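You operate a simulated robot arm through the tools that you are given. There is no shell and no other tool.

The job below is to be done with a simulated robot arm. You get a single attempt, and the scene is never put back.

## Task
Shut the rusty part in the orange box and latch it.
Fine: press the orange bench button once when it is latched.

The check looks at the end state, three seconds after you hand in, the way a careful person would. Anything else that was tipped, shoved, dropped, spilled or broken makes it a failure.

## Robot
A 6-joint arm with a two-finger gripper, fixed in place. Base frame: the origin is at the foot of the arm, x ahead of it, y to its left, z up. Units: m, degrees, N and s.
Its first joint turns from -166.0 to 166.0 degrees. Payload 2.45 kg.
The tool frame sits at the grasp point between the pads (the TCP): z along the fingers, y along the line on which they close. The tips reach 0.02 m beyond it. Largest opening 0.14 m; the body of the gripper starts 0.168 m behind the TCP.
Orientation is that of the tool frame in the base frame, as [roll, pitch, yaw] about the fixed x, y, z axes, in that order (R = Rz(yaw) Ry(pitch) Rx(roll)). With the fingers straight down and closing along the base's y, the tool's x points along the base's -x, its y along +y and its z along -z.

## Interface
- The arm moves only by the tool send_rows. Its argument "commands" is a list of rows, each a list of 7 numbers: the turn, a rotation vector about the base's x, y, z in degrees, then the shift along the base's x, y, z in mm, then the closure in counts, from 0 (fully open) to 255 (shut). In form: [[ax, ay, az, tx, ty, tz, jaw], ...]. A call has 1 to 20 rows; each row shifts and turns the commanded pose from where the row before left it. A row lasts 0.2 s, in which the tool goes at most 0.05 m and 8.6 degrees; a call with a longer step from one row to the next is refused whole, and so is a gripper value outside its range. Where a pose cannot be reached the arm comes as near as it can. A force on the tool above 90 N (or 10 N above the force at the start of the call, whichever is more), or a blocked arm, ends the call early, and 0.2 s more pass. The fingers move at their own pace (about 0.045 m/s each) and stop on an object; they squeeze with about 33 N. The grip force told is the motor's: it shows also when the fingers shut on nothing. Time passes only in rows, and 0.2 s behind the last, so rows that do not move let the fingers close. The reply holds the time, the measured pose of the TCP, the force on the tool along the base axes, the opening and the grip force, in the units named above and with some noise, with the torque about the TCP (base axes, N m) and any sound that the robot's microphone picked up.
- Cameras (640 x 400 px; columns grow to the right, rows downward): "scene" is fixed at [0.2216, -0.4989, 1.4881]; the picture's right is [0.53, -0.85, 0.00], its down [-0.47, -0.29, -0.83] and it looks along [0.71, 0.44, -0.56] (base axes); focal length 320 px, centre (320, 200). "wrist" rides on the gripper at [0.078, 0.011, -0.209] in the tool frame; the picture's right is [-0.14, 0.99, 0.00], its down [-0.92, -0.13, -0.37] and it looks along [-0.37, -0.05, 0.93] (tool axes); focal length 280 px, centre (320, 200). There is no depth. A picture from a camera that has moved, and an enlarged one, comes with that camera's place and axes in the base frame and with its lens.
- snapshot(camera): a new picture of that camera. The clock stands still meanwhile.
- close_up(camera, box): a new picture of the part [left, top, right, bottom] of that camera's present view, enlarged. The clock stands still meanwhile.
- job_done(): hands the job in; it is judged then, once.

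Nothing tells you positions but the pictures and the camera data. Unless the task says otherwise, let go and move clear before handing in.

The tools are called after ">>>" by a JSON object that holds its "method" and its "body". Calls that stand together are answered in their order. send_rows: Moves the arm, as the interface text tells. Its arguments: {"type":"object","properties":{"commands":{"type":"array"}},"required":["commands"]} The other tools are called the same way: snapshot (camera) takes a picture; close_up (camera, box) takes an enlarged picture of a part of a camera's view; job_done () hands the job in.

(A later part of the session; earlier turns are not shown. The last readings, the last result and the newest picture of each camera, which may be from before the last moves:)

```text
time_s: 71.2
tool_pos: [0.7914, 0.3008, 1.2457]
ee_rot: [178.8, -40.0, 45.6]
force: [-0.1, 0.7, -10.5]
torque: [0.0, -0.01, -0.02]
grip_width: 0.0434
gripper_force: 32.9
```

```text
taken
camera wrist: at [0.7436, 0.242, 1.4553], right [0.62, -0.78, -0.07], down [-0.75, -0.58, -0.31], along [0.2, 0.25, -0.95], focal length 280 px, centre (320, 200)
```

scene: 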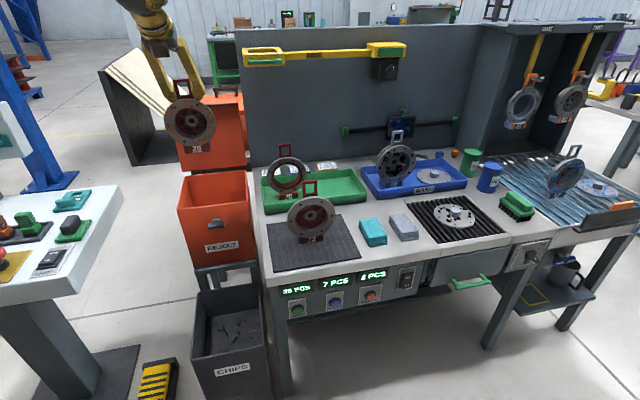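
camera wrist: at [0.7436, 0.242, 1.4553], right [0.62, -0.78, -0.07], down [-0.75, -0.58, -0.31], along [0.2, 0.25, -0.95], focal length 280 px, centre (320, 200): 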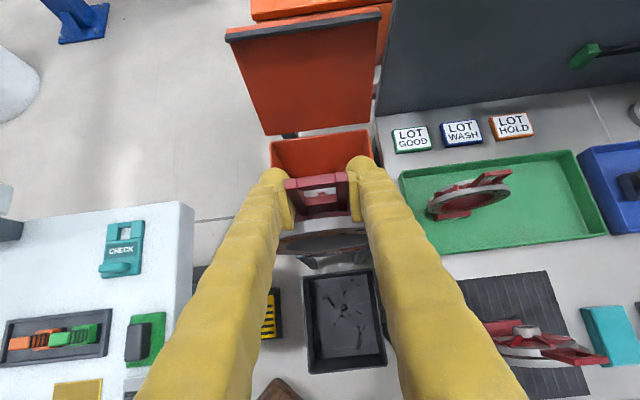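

It's in front of the box. I'll move over the opening and descend part way.

>>> {"method": "send_rows", "body": {"commands": [[0, 0, 0, 12, 12, 0, 255], [0, 0, 0, 24, 24, 0, 255], [0, 0, 0, 24, 24, 0, 255], [0, 0, 0, 24, 24, 0, 255], [0, 0, 0, 24, 24, 0, 255], [0, 0, 0, 24, 24, 0, 255], [0, 0, 0, 12, 12, 0, 255], [0, 0, 0, 0, 0, -15, 255], [0, 0, 0, 0, 0, -30, 255], [0, 0, 0, 0, 0, -30, 255], [0, 0, 0, 0, 0, -30, 255], [0, 0, 0, 0, 0, -30, 255], [0, 0, 0, 0, 0, -30, 255], [0, 0, 0, 0, 0, -15, 255], [0, 0, 0, 0, 0, 0, 255]]}}

>>> {"method": "snapshot", "body": {"camera": "scene"}}

>>> {"method": "snapshot", "body": {"camera": "wrist"}}

```text
time_s: 74.4
tool_pos: [0.9355, 0.4449, 1.0668]
ee_rot: [178.8, -40.0, 45.6]
force: [-0.8, -0.6, -11.4]
torque: [0.02, -0.04, 0.0]
grip_width: 0.0437
gripper_force: 32.7
```

```text
taken
```

scene: 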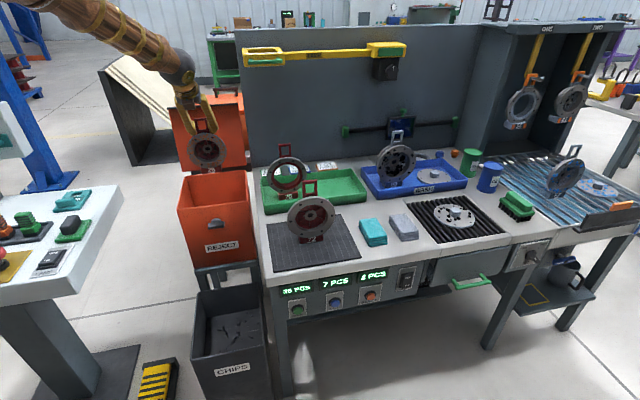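

```text
taken
camera wrist: at [0.8875, 0.3866, 1.2753], right [0.62, -0.78, -0.07], down [-0.75, -0.58, -0.31], along [0.2, 0.25, -0.95], focal length 280 px, centre (320, 200)
```

wrist: 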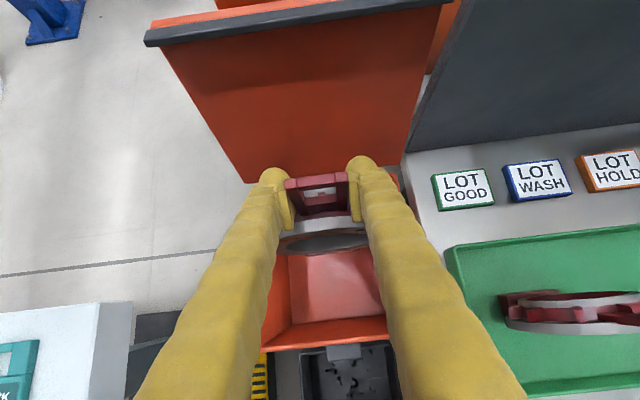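

Part is centred above the opening. Lowering into the box.

>>> {"method": "send_rows", "body": {"commands": [[0, 0, 0, 0, 0, -20, 255], [0, 0, 0, 0, 0, -30, 255], [0, 0, 0, 0, 0, -30, 255], [0, 0, 0, 0, 0, -30, 255], [0, 0, 0, 0, 0, -30, 255], [0, 0, 0, 0, 0, -30, 255], [0, 0, 0, 0, 0, -30, 255], [0, 0, 0, 0, 0, -20, 255], [0, 0, 0, 0, 0, 0, 255]]}}

>>> {"method": "close_up", "body": {"camera": "scene", "box": [150, 80, 290, 260]}}

>>> {"method": "snapshot", "body": {"camera": "wrist"}}

```text
time_s: 76.4
tool_pos: [0.9357, 0.4443, 0.8452]
ee_rot: [178.7, -40.1, 45.6]
force: [0.2, -0.5, -10.5]
torque: [0.01, 0.03, -0.01]
grip_width: 0.0436
gripper_force: 33.4
```

```text
2.22 times, centred on (220, 170) of scene
camera zoom: at [0.2216, -0.4989, 1.4881], right [0.53, -0.85, 0.0], down [-0.47, -0.29, -0.83], along [0.71, 0.44, -0.56], focal length 711 px, centre (542, 267)
```

zoom: 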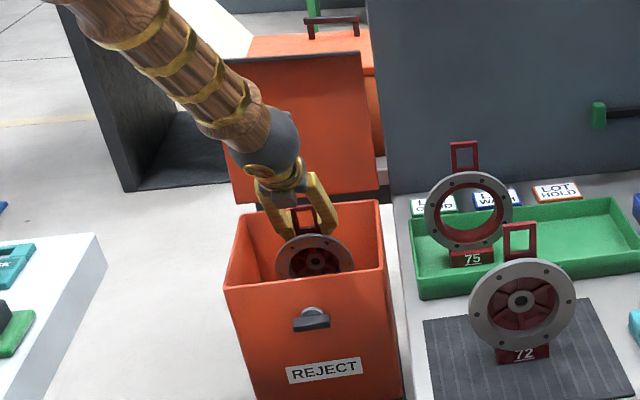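

```text
taken
camera wrist: at [0.888, 0.3861, 1.0551], right [0.62, -0.78, -0.07], down [-0.75, -0.58, -0.31], along [0.2, 0.25, -0.95], focal length 280 px, centre (320, 200)
```

wrist: 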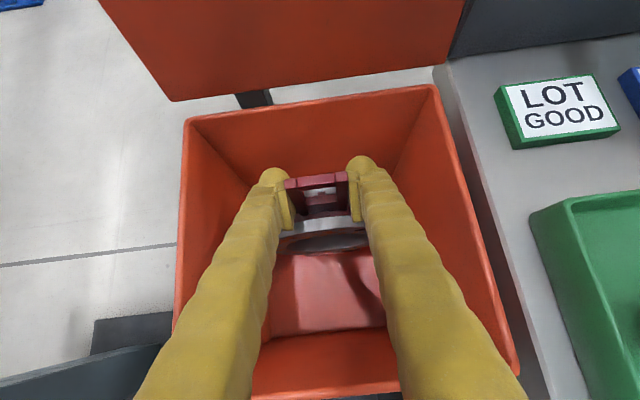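

It's well centred inside. I'll lower further, then very slowly to feel the floor.

>>> {"method": "send_rows", "body": {"commands": [[0, 0, 0, 0, 0, -20, 255], [0, 0, 0, 0, 0, -20, 255], [0, 0, 0, 0, 0, -20, 255], [0, 0, 0, 0, 0, -18, 255], [0, 0, 0, 0, 0, -12, 255], [0, 0, 0, 0, 0, -5, 255], [0, 0, 0, 0, 0, -5, 255], [0, 0, 0, 0, 0, 0, 255]]}}

>>> {"method": "snapshot", "body": {"camera": "wrist"}}

>>> {"method": "close_up", "body": {"camera": "scene", "box": [150, 80, 290, 260]}}

```text
time_s: 78.2
tool_pos: [0.9345, 0.4466, 0.7449]
ee_rot: [178.7, -40.0, 45.6]
force: [-0.4, -0.2, -10.9]
torque: [0.0, 0.02, 0.01]
grip_width: 0.0432
gripper_force: 33.2
```

```text
taken
camera wrist: at [0.8875, 0.3861, 0.9549], right [0.62, -0.78, -0.07], down [-0.75, -0.58, -0.31], along [0.2, 0.25, -0.95], focal length 280 px, centre (320, 200)
```

wrist: 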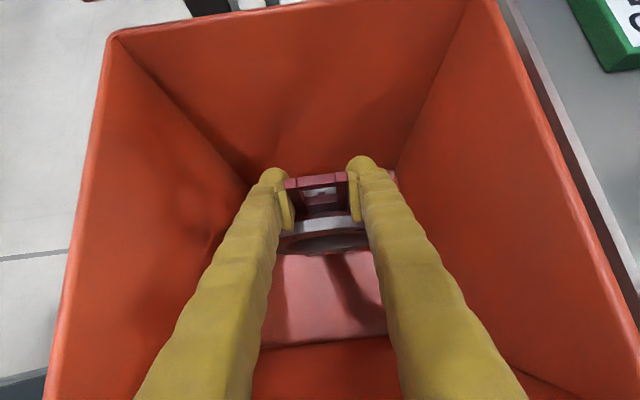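

```text
2.22 times, centred on (220, 170) of scene
camera zoom: at [0.2216, -0.4989, 1.4881], right [0.53, -0.85, 0.0], down [-0.47, -0.29, -0.83], along [0.71, 0.44, -0.56], focal length 711 px, centre (542, 267)
```

zoom: 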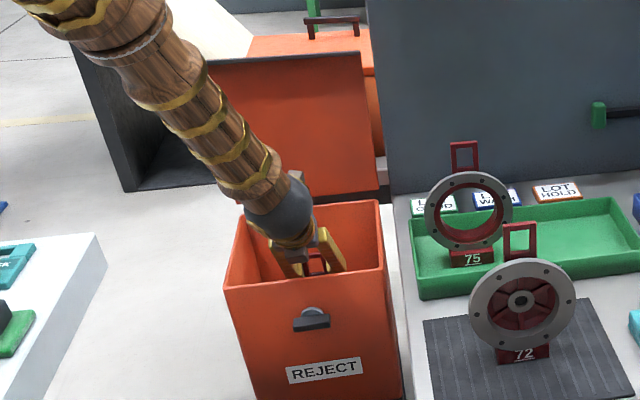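

>>> {"method": "send_rows", "body": {"commands": [[0, 0, 0, 0, 0, -4, 255], [0, 0, 0, 0, 0, -4, 255], [0, 0, 0, 0, 0, -4, 255], [0, 0, 0, 0, 0, -3, 255], [0, 0, 0, 0, 0, -2, 255], [0, 0, 0, 0, 0, 0, 255]]}}

```text
time_s: 79.6
tool_pos: [0.9359, 0.4456, 0.7289]
ee_rot: [178.8, -40.0, 45.6]
force: [-0.3, 0.1, -10.8]
torque: [0.03, -0.01, -0.02]
grip_width: 0.0436
gripper_force: 33.0
```

>>> {"method": "send_rows", "body": {"commands": [[0, 0, 0, 0, 0, -2, 255], [0, 0, 0, 0, 0, -2, 255], [0, 0, 0, 0, 0, -2, 255], [0, 0, 0, 0, 0, -2, 255], [0, 0, 0, 0, 0, -2, 255], [0, 0, 0, 0, 0, 0, 255]]}}

```text
time_s: 81.0
tool_pos: [0.9366, 0.4454, 0.7181]
ee_rot: [178.8, -40.0, 45.6]
force: [0.0, 0.4, -10.4]
torque: [0.0, 0.02, -0.04]
grip_width: 0.0433
gripper_force: 32.8
```

>>> {"method": "send_rows", "body": {"commands": [[0, 0, 0, 0, 0, -2, 255], [0, 0, 0, 0, 0, -2, 255], [0, 0, 0, 0, 0, -2, 255], [0, 0, 0, 0, 0, -2, 255], [0, 0, 0, 0, 0, 0, 255]]}}

>>> {"method": "snapshot", "body": {"camera": "wrist"}}

```text
time_s: 82.2
tool_pos: [0.9343, 0.4438, 0.7113]
ee_rot: [178.9, -39.9, 45.6]
force: [1.6, 0.8, -10.8]
torque: [0.01, 0.0, 0.02]
grip_width: 0.0437
gripper_force: 32.9
```

```text
taken
camera wrist: at [0.8872, 0.3866, 0.9202], right [0.62, -0.78, -0.07], down [-0.75, -0.58, -0.31], along [0.2, 0.25, -0.95], focal length 280 px, centre (320, 200)
```

wrist: 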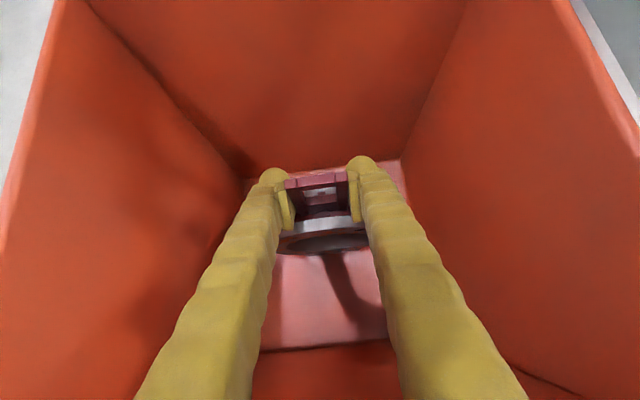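

>>> {"method": "send_rows", "body": {"commands": [[0, 0, 0, 0, 0, -2, 255], [0, 0, 0, 0, 0, -2, 255], [0, 0, 0, 0, 0, -2, 255], [0, 0, 0, 0, 0, -2, 255], [0, 0, 0, 0, 0, 0, 255]]}}

```text
time_s: 83.4
tool_pos: [0.9364, 0.4453, 0.7047]
ee_rot: [178.8, -40.2, 45.5]
force: [6.2, -1.3, 26.0]
torque: [0.29, 0.21, 0.05]
grip_width: 0.0438
gripper_force: 33.0
```

The part is on the floor (upward 26 N). I'll ease up 1.5 mm, open, and check it stands.

>>> {"method": "send_rows", "body": {"commands": [[0, 0, 0, 0, 0, 1.5, 255], [0, 0, 0, 0, 0, 0, 230], [0, 0, 0, 0, 0, 0, 180], [0, 0, 0, 0, 0, 0, 120], [0, 0, 0, 0, 0, 0, 120], [0, 0, 0, 0, 0, 0, 120]]}}

>>> {"method": "snapshot", "body": {"camera": "wrist"}}

```text
time_s: 84.8
tool_pos: [0.9349, 0.4453, 0.7044]
ee_rot: [178.8, -40.0, 45.5]
force: [-0.4, -0.4, 0.0]
torque: [-0.01, 0.01, 0.0]
grip_width: 0.0743
gripper_force: 0.1
```

```text
taken
camera wrist: at [0.8872, 0.3861, 0.9141], right [0.62, -0.78, -0.07], down [-0.75, -0.58, -0.31], along [0.2, 0.25, -0.95], focal length 280 px, centre (320, 200)
```

wrist: 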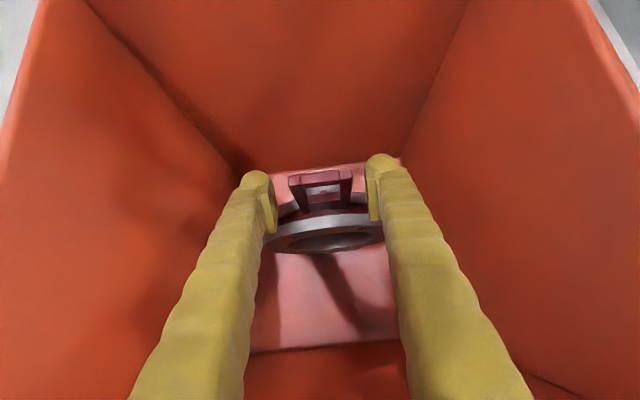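

The part stands upright on the box floor with its loop below the rim. I'll withdraw straight up and back and look at the open lid.

>>> {"method": "send_rows", "body": {"commands": [[0, 0, 0, 0, 0, 10, 120], [0, 0, 0, 0, 0, 20, 120], [0, 0, 0, 0, 0, 30, 120], [0, 0, 0, 0, 0, 35, 120], [0, 0, 0, 0, 0, 35, 120], [0, 0, 0, 0, 0, 35, 120], [0, 0, 0, 0, 0, 35, 120], [0, 0, 0, -10, -10, 35, 120], [0, 0, 0, -20, -20, 35, 120], [0, 0, 0, -20, -20, 35, 120], [0, 0, 0, -20, -20, 35, 120], [0, 0, 0, -20, -20, 35, 120], [0, 0, 0, -20, -20, 35, 120], [0, 0, 0, 0, 0, 0, 120]]}}

>>> {"method": "snapshot", "body": {"camera": "wrist"}}

>>> {"method": "close_up", "body": {"camera": "scene", "box": [150, 70, 280, 270]}}

```text
time_s: 87.8
tool_pos: [0.8264, 0.3344, 1.1136]
ee_rot: [178.9, -39.9, 45.6]
force: [0.2, -0.1, -0.5]
torque: [0.02, 0.0, 0.05]
grip_width: 0.0739
gripper_force: 0.0
```

```text
taken
camera wrist: at [0.778, 0.2756, 1.3238], right [0.62, -0.78, -0.07], down [-0.75, -0.58, -0.31], along [0.2, 0.25, -0.95], focal length 280 px, centre (320, 200)
```

wrist: 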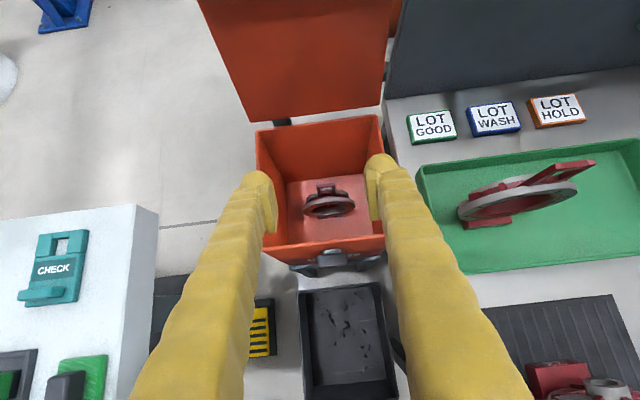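

```text
2.00 times, centred on (215, 170) of scene
camera zoom: at [0.2216, -0.4989, 1.4881], right [0.53, -0.85, 0.0], down [-0.47, -0.29, -0.83], along [0.71, 0.44, -0.56], focal length 640 px, centre (530, 260)
```

zoom: 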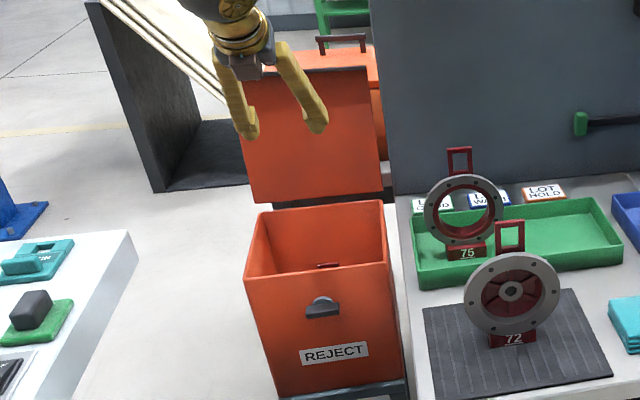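

The part is standing in the box with the lid leaning back about 13°. To close it in a controlled way I'll straddle the lid's top edge with wide-open fingers, just left of the handle, and guide it down. First I'll roll the gripper so the fingers close fore and aft.

>>> {"method": "send_rows", "body": {"commands": [[-3.41, -3.41, 5.745, -6.4, 6.4, 0, 0], [-3.41, -3.41, 5.745, -6.4, 6.4, 0, 0], [-3.41, -3.41, 5.745, -6.4, 6.4, 0, 0], [-3.41, -3.41, 5.745, -6.4, 6.4, 0, 0], [-3.41, -3.41, 5.745, -6.4, 6.4, 0, 0], [-3.41, -3.41, 5.745, -6.4, 6.4, 0, 0], [-3.41, -3.41, 5.745, -6.4, 6.4, 0, 0], [-3.41, -3.41, 5.745, -6.4, 6.4, 0, 0], [-3.41, -3.41, 5.745, -6.4, 6.4, 0, 0], [-3.41, -3.41, 5.745, -6.4, 6.4, 0, 0], [-3.41, -3.41, 5.745, -6.4, 6.4, 0, 0], [-3.41, -3.41, 5.745, -6.4, 6.4, 0, 0], [0, 0, 0, 0, 0, 0, 0]]}}

>>> {"method": "snapshot", "body": {"camera": "wrist"}}

>>> {"method": "snapshot", "body": {"camera": "scene"}}

```text
time_s: 90.6
tool_pos: [0.7491, 0.4124, 1.1146]
ee_rot: [139.2, 0.4, 135.5]
force: [0.2, 0.6, -0.2]
torque: [-0.01, 0.01, 0.02]
grip_width: 0.1401
gripper_force: 0.0
```

```text
taken
camera wrist: at [0.6018, 0.3758, 1.2786], right [0.62, 0.44, 0.65], down [0.42, -0.89, 0.2], along [0.66, 0.15, -0.73], focal length 280 px, centre (320, 200)
```

wrist: 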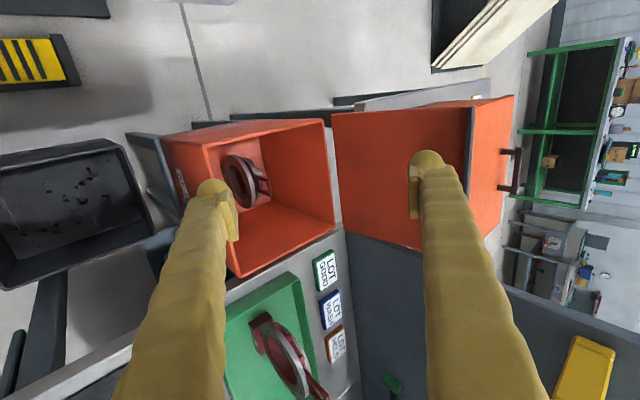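

```text
taken
```

scene: 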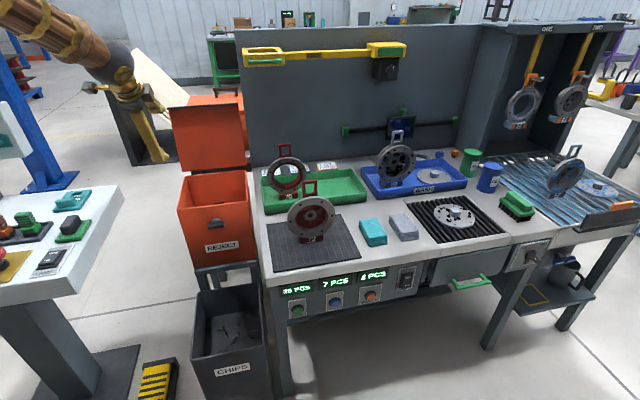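

From two views the lid's inner top edge is at p≈1.138, z≈1.089. I'll move to a pre-approach point on the line that passes one finger over the edge.

>>> {"method": "send_rows", "body": {"commands": [[0, 0, 0, 25.9, 25.9, 6, 0], [0, 0, 0, 25.9, 25.9, 5, 0], [0, 0, 0, 25.9, 25.9, 5, 0], [0, 0, 0, 25.9, 25.9, 5, 0], [0, 0, 0, 25.9, 25.9, 5, 0], [0, 0, 0, 25.9, 25.9, 5, 0], [0, 0, 0, 0, 0, 0, 0]]}}

>>> {"method": "snapshot", "body": {"camera": "wrist"}}

>>> {"method": "close_up", "body": {"camera": "scene", "box": [130, 50, 280, 200]}}

```text
time_s: 92.2
tool_pos: [0.9037, 0.5696, 1.1461]
ee_rot: [139.2, 0.3, 135.4]
force: [0.6, 0.6, -0.4]
torque: [-0.01, -0.03, -0.01]
grip_width: 0.1399
gripper_force: 0.0
```

```text
taken
camera wrist: at [0.7574, 0.5321, 1.31], right [0.62, 0.44, 0.65], down [0.42, -0.89, 0.2], along [0.66, 0.15, -0.74], focal length 280 px, centre (320, 200)
```

wrist: 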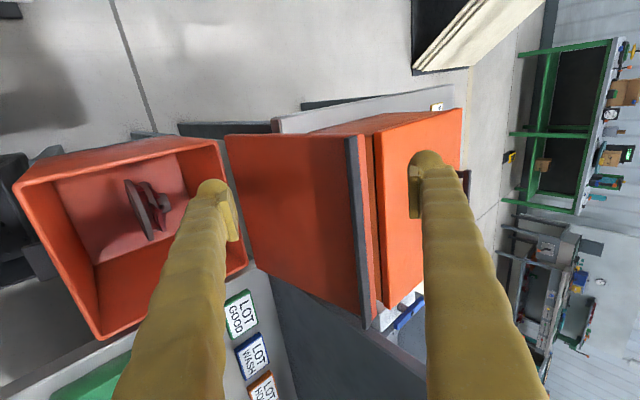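

```text
2.67 times, centred on (205, 125) of scene
camera zoom: at [0.2216, -0.4989, 1.4881], right [0.53, -0.85, 0.0], down [-0.47, -0.29, -0.83], along [0.71, 0.44, -0.56], focal length 853 px, centre (627, 400)
```

zoom: 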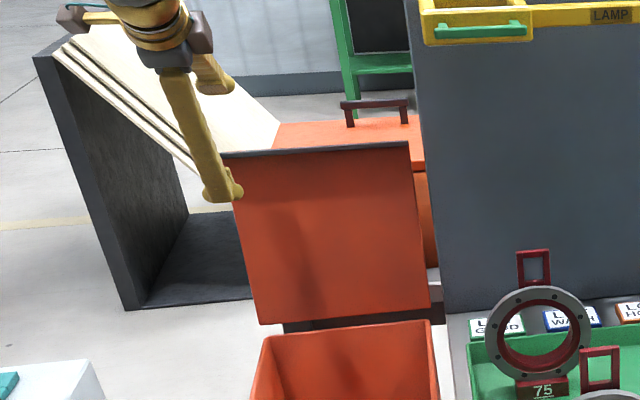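

The view agrees with the estimate, with the near finger in front of the lid and the far one above and behind. I'll advance along the tool axis most of the way and check clearance.

>>> {"method": "send_rows", "body": {"commands": [[0, 0, 0, 14.8, 14.8, -24.2, 0], [0, 0, 0, 14.8, 14.8, -24.2, 0], [0, 0, 0, 14.8, 14.8, -24.2, 0], [0, 0, 0, 0, 0, 0, 0]]}}

>>> {"method": "snapshot", "body": {"camera": "wrist"}}

>>> {"method": "close_up", "body": {"camera": "scene", "box": [130, 50, 280, 200]}}

```text
time_s: 93.2
tool_pos: [0.9476, 0.6111, 1.0732]
ee_rot: [139.4, 0.1, 135.4]
force: [-0.4, -0.5, 0.3]
torque: [0.05, 0.02, 0.02]
grip_width: 0.14
gripper_force: 0.0
```

```text
taken
camera wrist: at [0.8022, 0.5755, 1.2379], right [0.62, 0.44, 0.65], down [0.42, -0.89, 0.2], along [0.66, 0.15, -0.74], focal length 280 px, centre (320, 200)
```

wrist: 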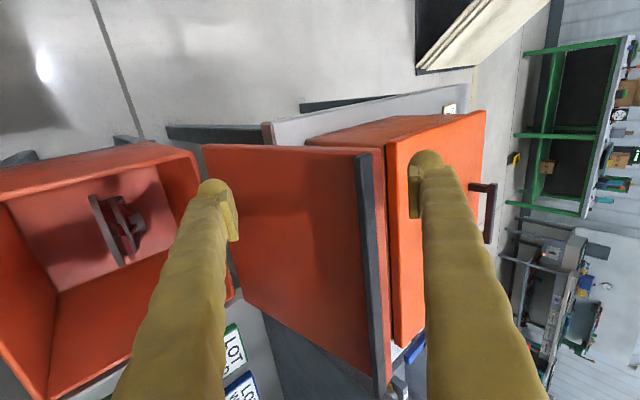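

```text
2.67 times, centred on (205, 125) of scene
camera zoom: at [0.2216, -0.4989, 1.4881], right [0.53, -0.85, 0.0], down [-0.47, -0.29, -0.83], along [0.71, 0.44, -0.56], focal length 853 px, centre (627, 400)
```

zoom: 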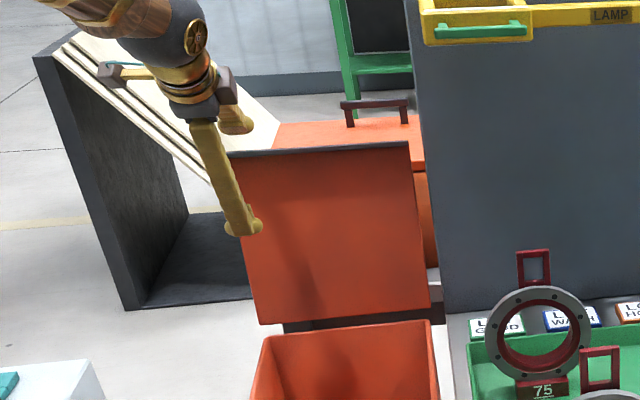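

Clear on both sides. I'll finish the insertion.

>>> {"method": "send_rows", "body": {"commands": [[0, 0, 0, 15.2, 15.2, -24.5, 0], [0, 0, 0, 15.2, 15.2, -24.5, 0], [0, 0, 0, 0, 0, 0, 0]]}}

>>> {"method": "snapshot", "body": {"camera": "wrist"}}

>>> {"method": "close_up", "body": {"camera": "scene", "box": [130, 50, 280, 200]}}

```text
time_s: 94.0
tool_pos: [0.9779, 0.6445, 1.0239]
ee_rot: [139.2, 0.4, 135.4]
force: [0.2, -0.1, 0.6]
torque: [0.03, -0.02, -0.01]
grip_width: 0.1402
gripper_force: 0.0
```

```text
taken
camera wrist: at [0.8322, 0.607, 1.189], right [0.62, 0.44, 0.65], down [0.42, -0.89, 0.2], along [0.66, 0.15, -0.74], focal length 280 px, centre (320, 200)
```

wrist: 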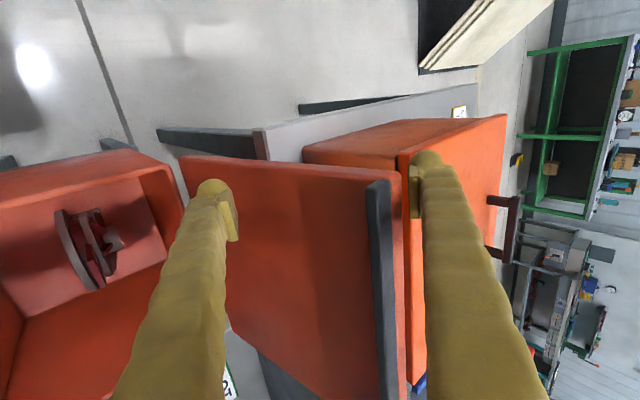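

```text
2.67 times, centred on (205, 125) of scene
camera zoom: at [0.2216, -0.4989, 1.4881], right [0.53, -0.85, 0.0], down [-0.47, -0.29, -0.83], along [0.71, 0.44, -0.56], focal length 853 px, centre (627, 400)
```

zoom: 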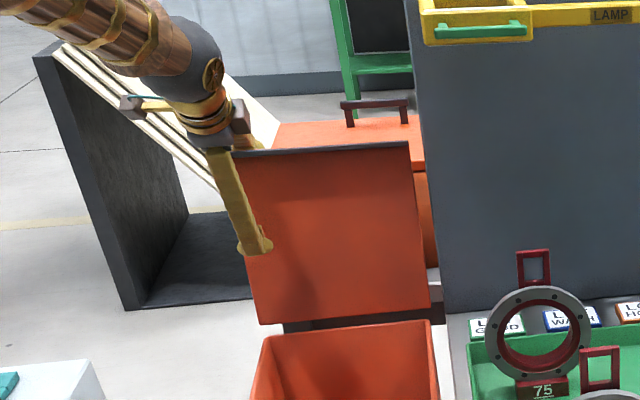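

The lid edge is between the fingers. I'll pull toward the front slowly.

>>> {"method": "send_rows", "body": {"commands": [[0, 0, 0, -8.5, -8.5, 0, 0], [0, 0, 0, -8.5, -8.5, 0, 0], [0, 0, 0, -8.5, -8.5, 0, 0], [0, 0, 0, -8.5, -8.5, 0, 0], [0, 0, 0, 0, 0, 0, 0]]}}

>>> {"method": "snapshot", "body": {"camera": "wrist"}}

>>> {"method": "close_up", "body": {"camera": "scene", "box": [130, 50, 280, 200]}}

```text
time_s: 95.2
tool_pos: [0.9433, 0.6084, 1.0279]
ee_rot: [138.8, 0.3, 135.4]
force: [2.6, 6.9, 48.4]
torque: [0.93, -0.28, 0.03]
grip_width: 0.1404
gripper_force: 0.0
```

```text
taken
camera wrist: at [0.7974, 0.5718, 1.1914], right [0.62, 0.44, 0.65], down [0.42, -0.89, 0.2], along [0.67, 0.15, -0.73], focal length 280 px, centre (320, 200)
```

wrist: 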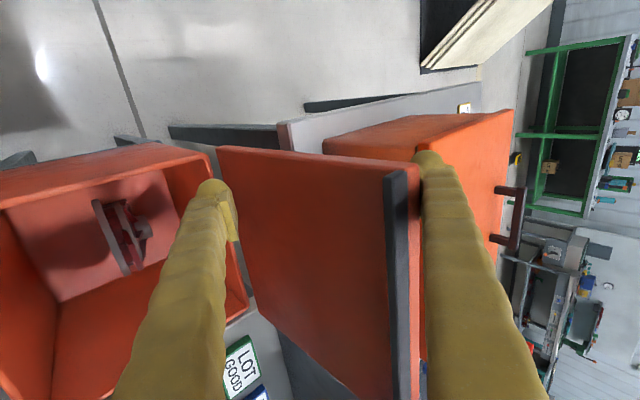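

```text
2.67 times, centred on (205, 125) of scene
camera zoom: at [0.2216, -0.4989, 1.4881], right [0.53, -0.85, 0.0], down [-0.47, -0.29, -0.83], along [0.71, 0.44, -0.56], focal length 853 px, centre (627, 400)
```

zoom: 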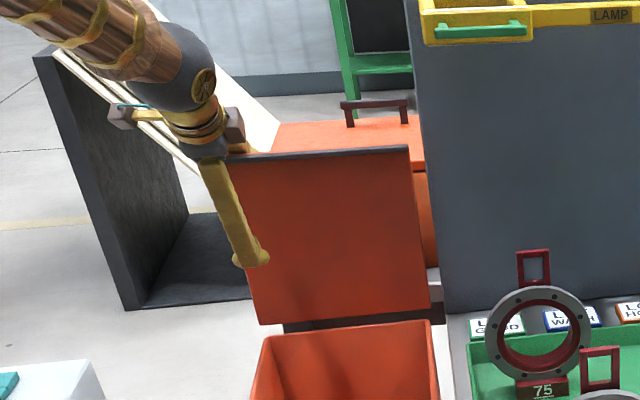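

The finger is pressing down on the edge (48 N), so I'll rise a few millimetres to relieve it and continue pulling.

>>> {"method": "send_rows", "body": {"commands": [[0, 0, 0, 0, 0, 4, 0], [0, 0, 0, -8.5, -8.5, 4, 0], [0, 0, 0, -8.5, -8.5, 4, 0], [0, 0, 0, 0, 0, 0, 0]]}}

>>> {"method": "snapshot", "body": {"camera": "wrist"}}

```text
time_s: 96.2
tool_pos: [0.9276, 0.5915, 1.033]
ee_rot: [139.4, 0.3, 135.4]
force: [0.9, -0.3, 0.5]
torque: [-0.03, 0.04, -0.01]
grip_width: 0.1401
gripper_force: 0.0
```

```text
taken
camera wrist: at [0.7811, 0.5543, 1.1984], right [0.62, 0.44, 0.65], down [0.42, -0.89, 0.2], along [0.66, 0.15, -0.74], focal length 280 px, centre (320, 200)
```

wrist: 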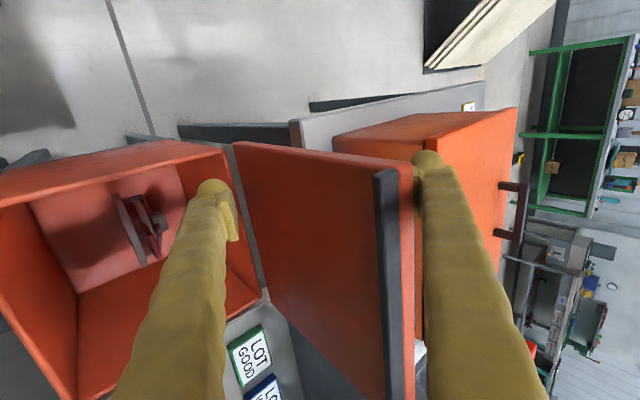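

>>> {"method": "send_rows", "body": {"commands": [[0, 0, 0, -8.5, -8.5, 2, 0], [0, 0, 0, -8.5, -8.5, 1, 0], [0, 0, 0, -8.5, -8.5, 1, 0], [0, 0, 0, 0, 0, 0, 0]]}}

>>> {"method": "snapshot", "body": {"camera": "wrist"}}

>>> {"method": "close_up", "body": {"camera": "scene", "box": [130, 50, 280, 200]}}

```text
time_s: 97.2
tool_pos: [0.9025, 0.5658, 1.0394]
ee_rot: [139.1, 0.3, 135.4]
force: [0.9, 1.0, 2.3]
torque: [0.04, 0.01, 0.03]
grip_width: 0.14
gripper_force: 0.0
```

```text
taken
camera wrist: at [0.7558, 0.5289, 1.2044], right [0.62, 0.44, 0.65], down [0.42, -0.89, 0.2], along [0.66, 0.15, -0.74], focal length 280 px, centre (320, 200)
```

wrist: 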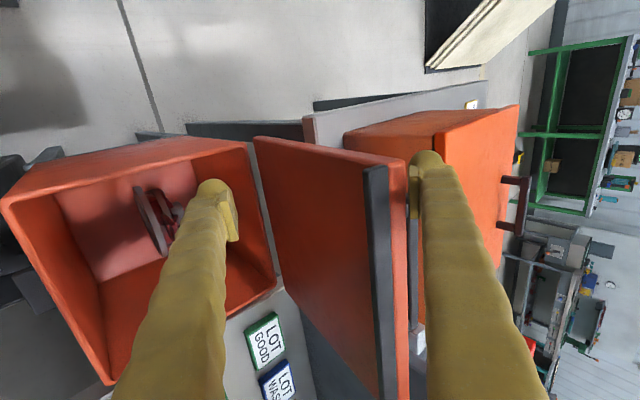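

```text
2.67 times, centred on (205, 125) of scene
camera zoom: at [0.2216, -0.4989, 1.4881], right [0.53, -0.85, 0.0], down [-0.47, -0.29, -0.83], along [0.71, 0.44, -0.56], focal length 853 px, centre (627, 400)
```

zoom: 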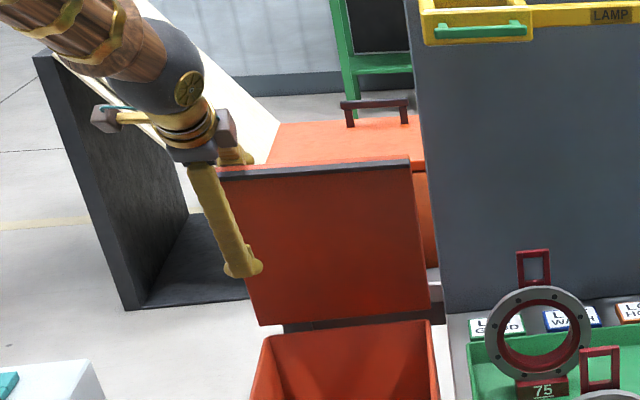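

The lid follows easily and is about upright now. I'll narrow the jaws so the front finger can catch it, and continue forward.

>>> {"method": "send_rows", "body": {"commands": [[0, 0, 0, -3, -3, 0, 35], [0, 0, 0, -3, -3, 0, 70], [0, 0, 0, -6, -6, 0, 70], [0, 0, 0, -8, -8, -1, 70], [0, 0, 0, 0, 0, 0, 70]]}}

>>> {"method": "snapshot", "body": {"camera": "wrist"}}

>>> {"method": "close_up", "body": {"camera": "scene", "box": [130, 50, 280, 200]}}

```text
time_s: 98.4
tool_pos: [0.8817, 0.5454, 1.0378]
ee_rot: [139.2, 0.2, 135.4]
force: [0.4, -0.1, 1.1]
torque: [-0.03, 0.03, -0.02]
grip_width: 0.1019
gripper_force: 0.7
```

```text
taken
camera wrist: at [0.7361, 0.5087, 1.2028], right [0.62, 0.44, 0.65], down [0.42, -0.89, 0.2], along [0.66, 0.15, -0.74], focal length 280 px, centre (320, 200)
```

wrist: 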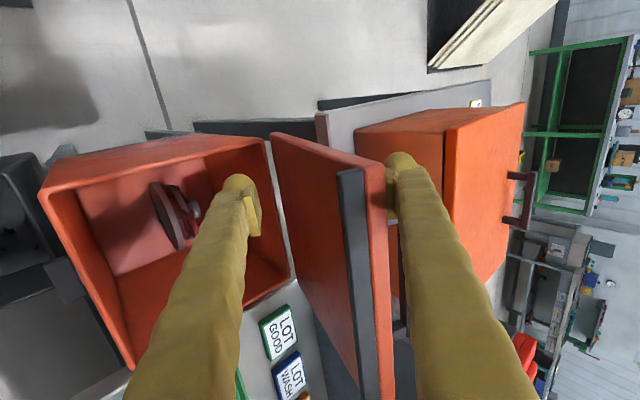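

```text
2.67 times, centred on (205, 125) of scene
camera zoom: at [0.2216, -0.4989, 1.4881], right [0.53, -0.85, 0.0], down [-0.47, -0.29, -0.83], along [0.71, 0.44, -0.56], focal length 853 px, centre (627, 400)
```

zoom: 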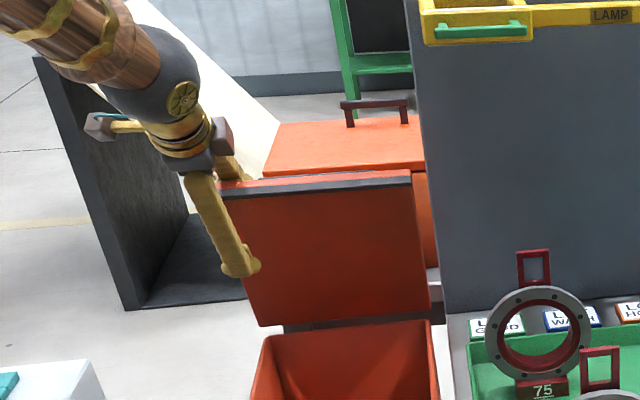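

>>> {"method": "send_rows", "body": {"commands": [[0, 0, 0, -3, -3, -2, 95], [0, 0, 0, -5, -5, -3, 118], [0, 0, 0, -8, -8, -6, 118], [0, 0, 0, -8, -8, -7, 118], [0, 0, 0, 0, 0, 0, 118]]}}

>>> {"method": "snapshot", "body": {"camera": "wrist"}}

>>> {"method": "close_up", "body": {"camera": "scene", "box": [130, 50, 280, 200]}}

```text
time_s: 99.6
tool_pos: [0.8571, 0.5213, 1.0217]
ee_rot: [139.3, 0.2, 135.4]
force: [0.2, 0.7, -0.6]
torque: [-0.01, -0.03, -0.02]
grip_width: 0.0755
gripper_force: 0.4
```

```text
taken
camera wrist: at [0.7121, 0.4848, 1.1853], right [0.62, 0.44, 0.65], down [0.42, -0.89, 0.2], along [0.66, 0.15, -0.74], focal length 280 px, centre (320, 200)
```

wrist: 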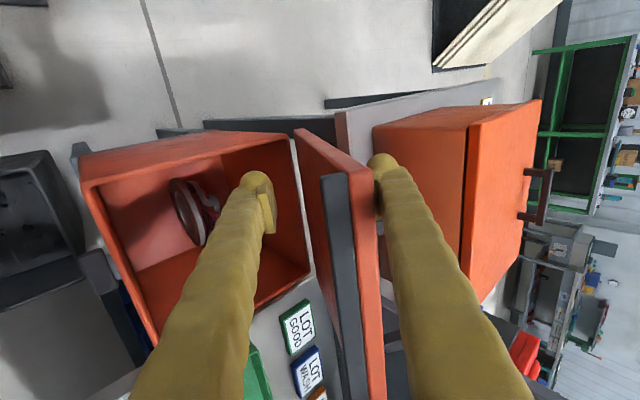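

```text
2.67 times, centred on (205, 125) of scene
camera zoom: at [0.2216, -0.4989, 1.4881], right [0.53, -0.85, 0.0], down [-0.47, -0.29, -0.83], along [0.71, 0.44, -0.56], focal length 853 px, centre (627, 400)
```

zoom: 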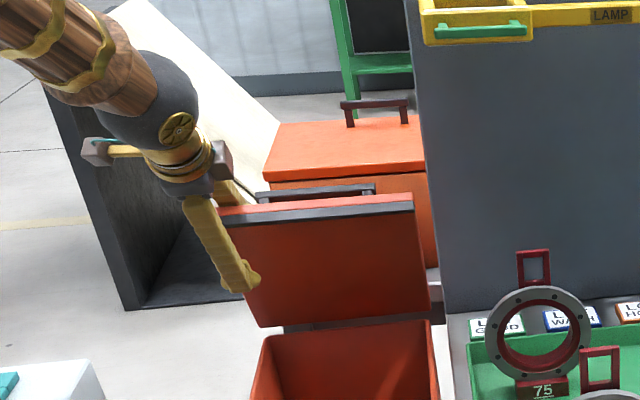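

The lid stays between the fingers at about 62°. Now I'll follow its arc down while pitching the tool with it.

>>> {"method": "send_rows", "body": {"commands": [[3.75, -3.75, 0, -10.1, -10.1, -10.8, 135], [4.6, -4.6, 0, -16.8, -16.8, -18.4, 146], [3.9, -3.9, 0, -15.1, -15.1, -22.1, 146], [0, 0, 0, 0, 0, 0, 146]]}}

>>> {"method": "snapshot", "body": {"camera": "wrist"}}

>>> {"method": "close_up", "body": {"camera": "scene", "box": [130, 70, 280, 220]}}

```text
time_s: 100.6
tool_pos: [0.8141, 0.4809, 0.9689]
ee_rot: [122.1, 1.0, 136.3]
force: [3.0, -0.8, 1.0]
torque: [0.02, 0.28, 0.31]
grip_width: 0.06
gripper_force: 0.1
```

```text
taken
camera wrist: at [0.6376, 0.412, 1.087], right [0.45, 0.3, 0.84], down [0.4, -0.91, 0.1], along [0.8, 0.29, -0.53], focal length 280 px, centre (320, 200)
```

wrist: 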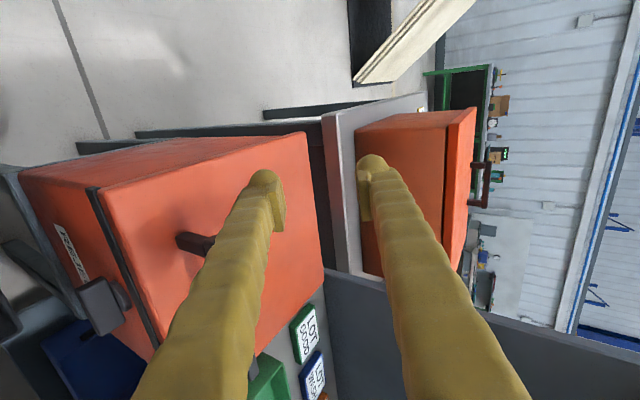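

```text
2.67 times, centred on (205, 145) of scene
camera zoom: at [0.2216, -0.4989, 1.4881], right [0.53, -0.85, 0.0], down [-0.47, -0.29, -0.83], along [0.71, 0.44, -0.56], focal length 853 px, centre (627, 347)
```

zoom: 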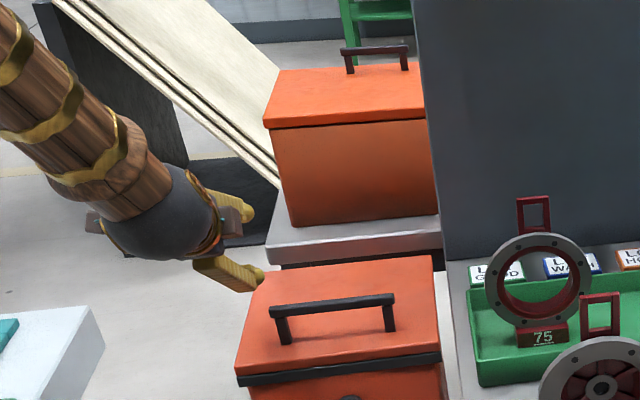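

The lid slipped off and has closed the last part by itself. I'll check it's fully shut and everything is undisturbed.

>>> {"method": "send_rows", "body": {"commands": [[0, 0, 0, -12, -12, 10, 146], [0, 0, 0, -24.8, -24.8, 10, 146], [4.54, -4.54, 0, -24.8, -24.8, 10, 146], [4.54, -4.54, 0, -24.8, -24.8, 0, 146], [4.54, -4.54, 0, -24.8, -24.8, 0, 146], [4.54, -4.54, 0, -24.8, -24.8, 0, 146], [4.54, -4.54, 0, -15, -15, 0, 146], [0, 0, 0, 0, 0, 0, 146]]}}

>>> {"method": "snapshot", "body": {"camera": "scene"}}

>>> {"method": "close_up", "body": {"camera": "scene", "box": [165, 150, 265, 270]}}

>>> {"method": "snapshot", "body": {"camera": "wrist"}}

```text
time_s: 102.4
tool_pos: [0.7001, 0.3367, 1.0057]
ee_rot: [89.8, 0.4, 135.2]
force: [-0.3, 0.1, -0.3]
torque: [0.02, 0.05, 0.02]
grip_width: 0.0598
gripper_force: 0.0
out of reach, approached as far as the arm can: row 6, 7
```

```text
taken
```

scene: 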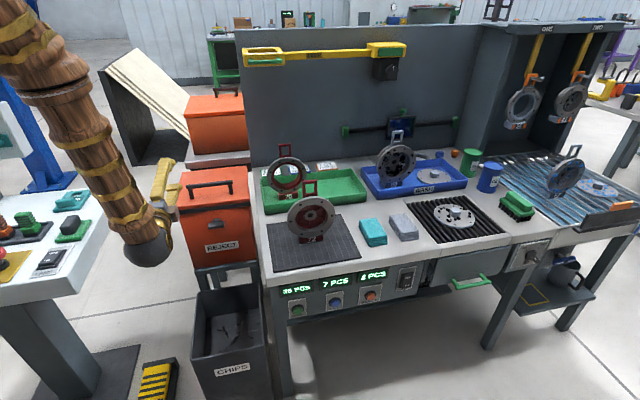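

```text
3.33 times, centred on (215, 210) of scene
camera zoom: at [0.2216, -0.4989, 1.4881], right [0.53, -0.85, 0.0], down [-0.47, -0.29, -0.83], along [0.71, 0.44, -0.56], focal length 1066 px, centre (670, 167)
```

zoom: 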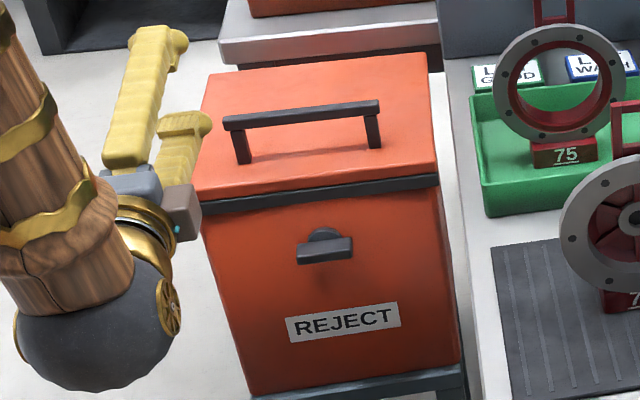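

```text
taken
camera wrist: at [0.4971, 0.2433, 1.0144], right [0.09, -0.09, 0.99], down [0.39, -0.91, -0.12], along [0.91, 0.4, -0.04], focal length 280 px, centre (320, 200)
```

wrist: 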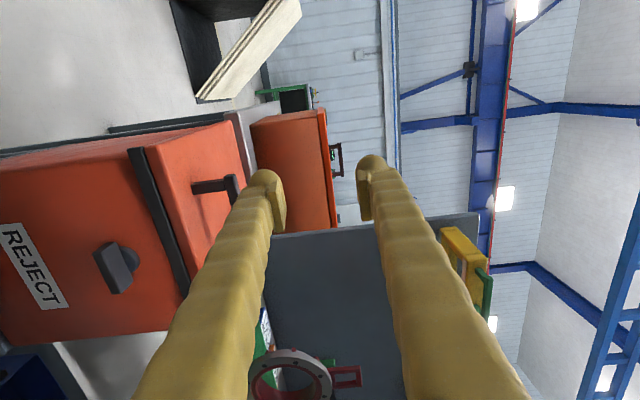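

The lid is fully shut with the lever still horizontal. I'll roll the gripper to the orientation that worked before and line up with the lever to turn it back to vertical.

>>> {"method": "send_rows", "body": {"commands": [[0, 0, 0, 16, -25.5, -20, 146], [0, 0, 0, 16, -25.5, -20, 146], [0, 0, 0, 16, -25.5, -20, 146], [5.303, 5.303, 0, 0, 0, 0, 146], [5.303, 5.303, 0, 0, 0, 0, 146], [5.303, 5.303, 0, 0, 0, 0, 146], [5.303, 5.303, 0, 0, 0, 0, 146], [5.303, 5.303, 0, 0, 0, 0, 146], [5.303, 5.303, 0, 0, 0, 0, 146], [5.303, 5.303, 0, 0, 0, 0, 146], [5.303, 5.303, 0, 0, 0, 0, 146], [5.303, 5.303, 0, 0, 0, 0, 146], [5.303, 5.303, 0, 0, 0, 0, 146], [5.303, 5.303, 0, 0, 0, 0, 146], [5.303, 5.303, 0, 0, 0, 0, 146], [0, 0, 0, 0, 0, 0, 146]]}}

>>> {"method": "snapshot", "body": {"camera": "wrist"}}

```text
time_s: 105.8
tool_pos: [0.7493, 0.2608, 0.9453]
ee_rot: [83.5, -89.6, 141.3]
force: [0.1, -0.5, -0.4]
torque: [0.02, 0.0, 0.03]
grip_width: 0.0598
gripper_force: 0.0
```

```text
taken
camera wrist: at [0.6072, 0.1055, 1.0229], right [0.7, -0.7, -0.13], down [-0.35, -0.17, -0.92], along [0.63, 0.69, -0.36], focal length 280 px, centre (320, 200)
```

wrist: 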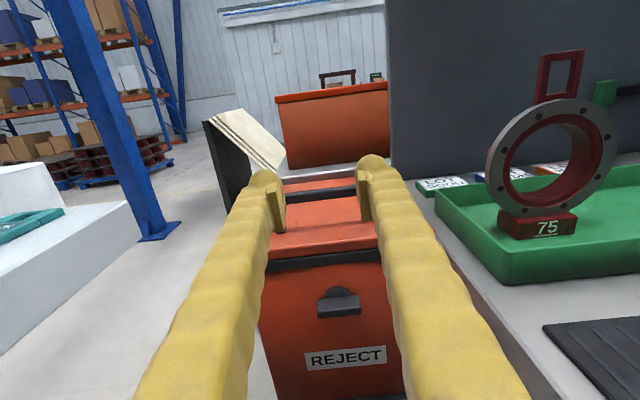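

>>> {"method": "send_rows", "body": {"commands": [[5.303, 5.303, 0, 0, 0, -16.7, 146], [5.303, 5.303, 0, 0, 0, -16.7, 146], [5.303, 5.303, 0, 0, 0, -16.7, 146], [5.303, 5.303, 0, 0, 0, -16.7, 146], [5.303, 5.303, 0, 0, 0, -16.7, 146], [5.303, 5.303, 0, 0, 0, -16.7, 146], [5.303, 5.303, 0, 0, 0, -16.7, 146], [5.303, 5.303, 0, 0, 0, -16.7, 146], [5.303, 5.303, 0, 0, 0, -16.7, 146], [5.303, 5.303, 0, 0, 0, -16.7, 146], [5.303, 5.303, 0, 0, 0, -16.7, 146], [5.303, 5.303, 0, 0, 0, -16.3, 146], [0, 0, 0, 0, 0, 0, 146]]}}

>>> {"method": "snapshot", "body": {"camera": "wrist"}}

```text
time_s: 108.6
tool_pos: [0.7487, 0.2601, 0.7454]
ee_rot: [-90.2, -0.6, -45.1]
force: [-0.8, -0.3, -0.1]
torque: [0.02, 0.01, -0.03]
grip_width: 0.0599
gripper_force: 0.0
```

```text
taken
camera wrist: at [0.6557, 0.0565, 0.7354], right [-0.09, 0.09, -0.99], down [-0.91, 0.39, 0.12], along [0.4, 0.92, 0.04], focal length 280 px, centre (320, 200)
```

wrist: 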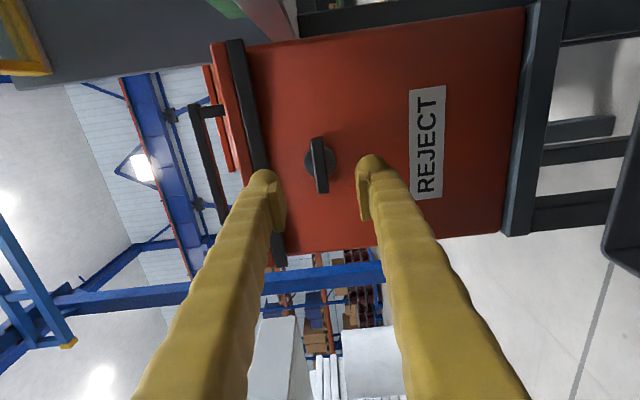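

Aligned with the lever. I'll move in and close on it.

>>> {"method": "send_rows", "body": {"commands": [[0, 0, 0, 12.7, 12.7, 0, 146], [0, 0, 0, 12.7, 12.7, 0, 146], [0, 0, 0, 12.7, 12.7, 0, 146], [0, 0, 0, 12.7, 12.7, 0, 146], [0, 0, 0, 0, 0, 0, 200], [0, 0, 0, 0, 0, 0, 255], [0, 0, 0, 0, 0, 0, 255], [0, 0, 0, 0, 0, 0, 255]]}}

>>> {"method": "snapshot", "body": {"camera": "wrist"}}

```text
time_s: 110.4
tool_pos: [0.7985, 0.3121, 0.7454]
ee_rot: [-90.3, -0.7, -45.1]
force: [4.1, 2.2, -1.8]
torque: [-0.01, 0.01, -0.05]
grip_width: 0.0133
gripper_force: 31.6
```

```text
taken
camera wrist: at [0.7063, 0.1081, 0.7353], right [-0.09, 0.09, -0.99], down [-0.91, 0.39, 0.12], along [0.4, 0.92, 0.04], focal length 280 px, centre (320, 200)
```

wrist: 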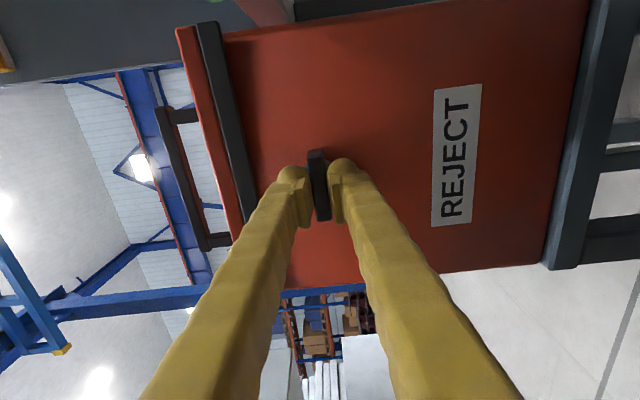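

Gripped with no side load. I'll turn it back counter-clockwise toward vertical.

>>> {"method": "send_rows", "body": {"commands": [[-5.303, -5.303, 0, 0, 0, 0, 255], [-5.303, -5.303, 0, 0, 0, 0, 255], [-5.303, -5.303, 0, 0, 0, 0, 255], [-5.303, -5.303, 0, 0, 0, 0, 255], [-5.303, -5.303, 0, 0, 0, 0, 255], [-5.303, -5.303, 0, 0, 0, 0, 255], [0, 0, 0, 0, 0, 0, 255]]}}

>>> {"method": "snapshot", "body": {"camera": "wrist"}}

```text
time_s: 112.0
tool_pos: [0.7997, 0.3111, 0.745]
ee_rot: [-90.3, -45.7, -45.1]
force: [12.1, 20.4, -21.2]
torque: [-0.19, 0.15, 0.12]
grip_width: 0.0129
gripper_force: 39.8
```

```text
taken
camera wrist: at [0.695, 0.1194, 0.7932], right [0.43, -0.44, -0.79], down [-0.78, 0.26, -0.57], along [0.45, 0.86, -0.23], focal length 280 px, centre (320, 200)
```

wrist: 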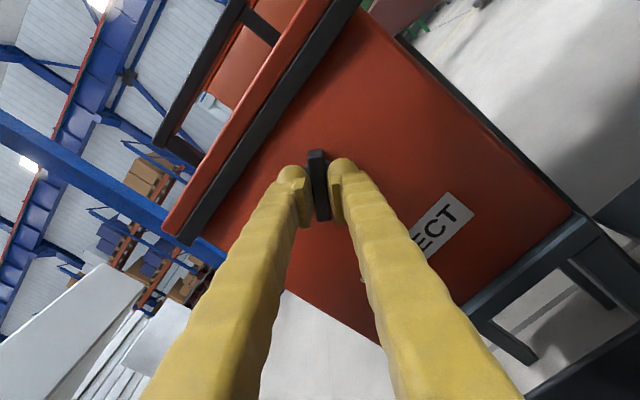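

>>> {"method": "send_rows", "body": {"commands": [[0, 0, 0, 0.6, 0.6, -1, 255], [-5.303, -5.303, 0, 0, 0, 0, 255], [-5.303, -5.303, 0, 0, 0, 0, 255], [-5.303, -5.303, 0, 0, 0, 0, 255], [-5.303, -5.303, 0, 0, 0, 0, 255], [-5.303, -5.303, 0, 0, 0, 0, 255], [-4.6, -4.6, 0, 0, 0, 0, 255], [0, 0, 0, 0, 0, 0, 255]]}}

>>> {"method": "snapshot", "body": {"camera": "wrist"}}

```text
time_s: 113.8
tool_pos: [0.7995, 0.3117, 0.7445]
ee_rot: [-78.6, -89.7, -56.6]
force: [-28.0, -15.3, 2.1]
torque: [0.01, -0.05, 0.09]
grip_width: 0.0131
gripper_force: 39.6
```

```text
taken
camera wrist: at [0.6594, 0.1559, 0.8221], right [0.7, -0.7, -0.14], down [-0.35, -0.16, -0.92], along [0.62, 0.69, -0.36], focal length 280 px, centre (320, 200)
```

wrist: 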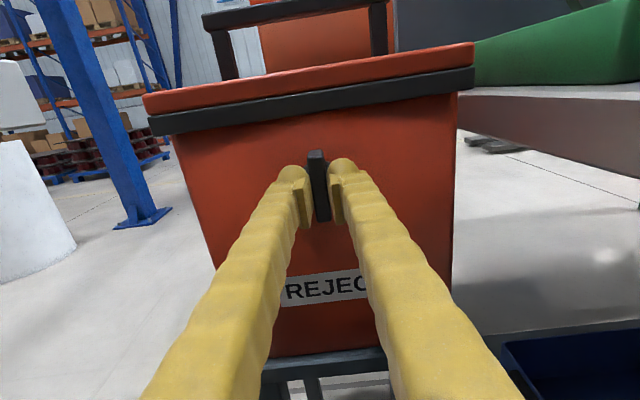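

Vertical again. A few degrees more to feel the stop, as before.

>>> {"method": "send_rows", "body": {"commands": [[-1.8, -1.8, 0, -0.6, -0.6, 0, 255], [-1.8, -1.8, 0, 0, 0, 0, 255], [0, 0, 0, 0, 0, 0, 255]]}}

```text
time_s: 114.6
tool_pos: [0.8012, 0.3123, 0.7455]
ee_rot: [88.4, -85.2, 136.4]
force: [0.3, 11.6, 3.1]
torque: [0.78, 0.65, 0.07]
grip_width: 0.0141
gripper_force: 40.7
```

Firm stop reached, so it's latched. I'll release, back off and look.

>>> {"method": "send_rows", "body": {"commands": [[0, 0, 0, 0, 0, 0, 230], [0, 0, 0, 0, 0, 0, 170], [0, 0, 0, 0, 0, 0, 146], [0, 0, 0, 0, 0, 0, 146], [0, 0, 0, -12, -12, 0, 146], [0, 0, 0, -18, -18, 0, 146], [0, 0, 0, -18, -18, 0, 146], [0, 0, 0, -12, -12, 0, 146], [0, 0, 0, 0, 0, 30, 146], [0, 0, 0, 0, 0, 35, 146], [0, 0, 0, 0, 0, 35, 146], [0, 0, 0, 0, 0, 35, 146], [0, 0, 0, 0, 0, 0, 146]]}}

>>> {"method": "close_up", "body": {"camera": "wrist", "box": [220, 140, 440, 340]}}

>>> {"method": "snapshot", "body": {"camera": "wrist"}}

```text
time_s: 117.4
tool_pos: [0.7379, 0.2528, 0.8789]
ee_rot: [89.2, -85.3, 135.7]
force: [0.2, 0.1, -0.7]
torque: [0.01, -0.04, -0.02]
grip_width: 0.0598
gripper_force: 0.0
```

```text
2.00 times, centred on (330, 240) of wrist
camera zoom: at [0.593, 0.1012, 0.9583], right [0.7, -0.71, -0.06], down [-0.3, -0.22, -0.93], along [0.65, 0.67, -0.37], focal length 561 px, centre (300, 120)
```

zoom: 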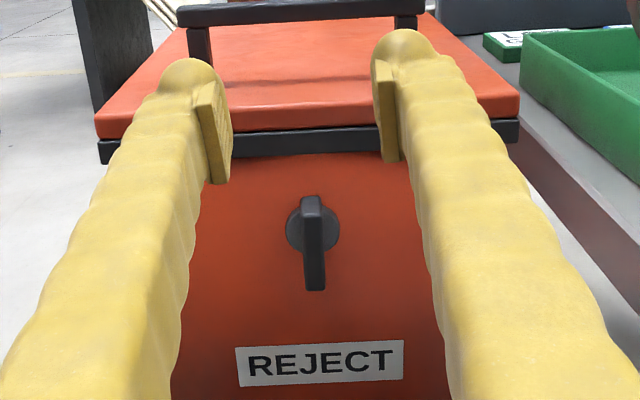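

```text
taken
camera wrist: at [0.593, 0.1012, 0.9583], right [0.7, -0.71, -0.06], down [-0.3, -0.22, -0.93], along [0.65, 0.67, -0.37], focal length 280 px, centre (320, 200)
```

wrist: 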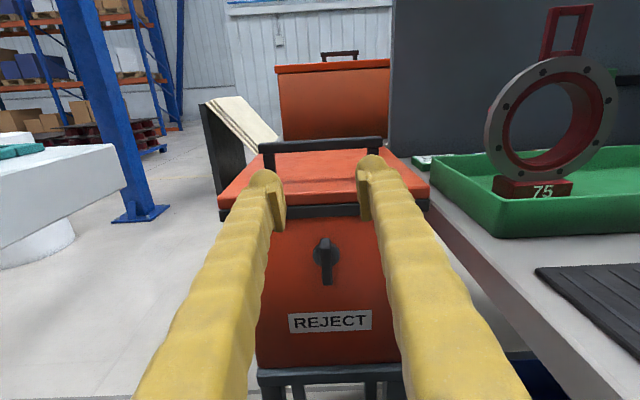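

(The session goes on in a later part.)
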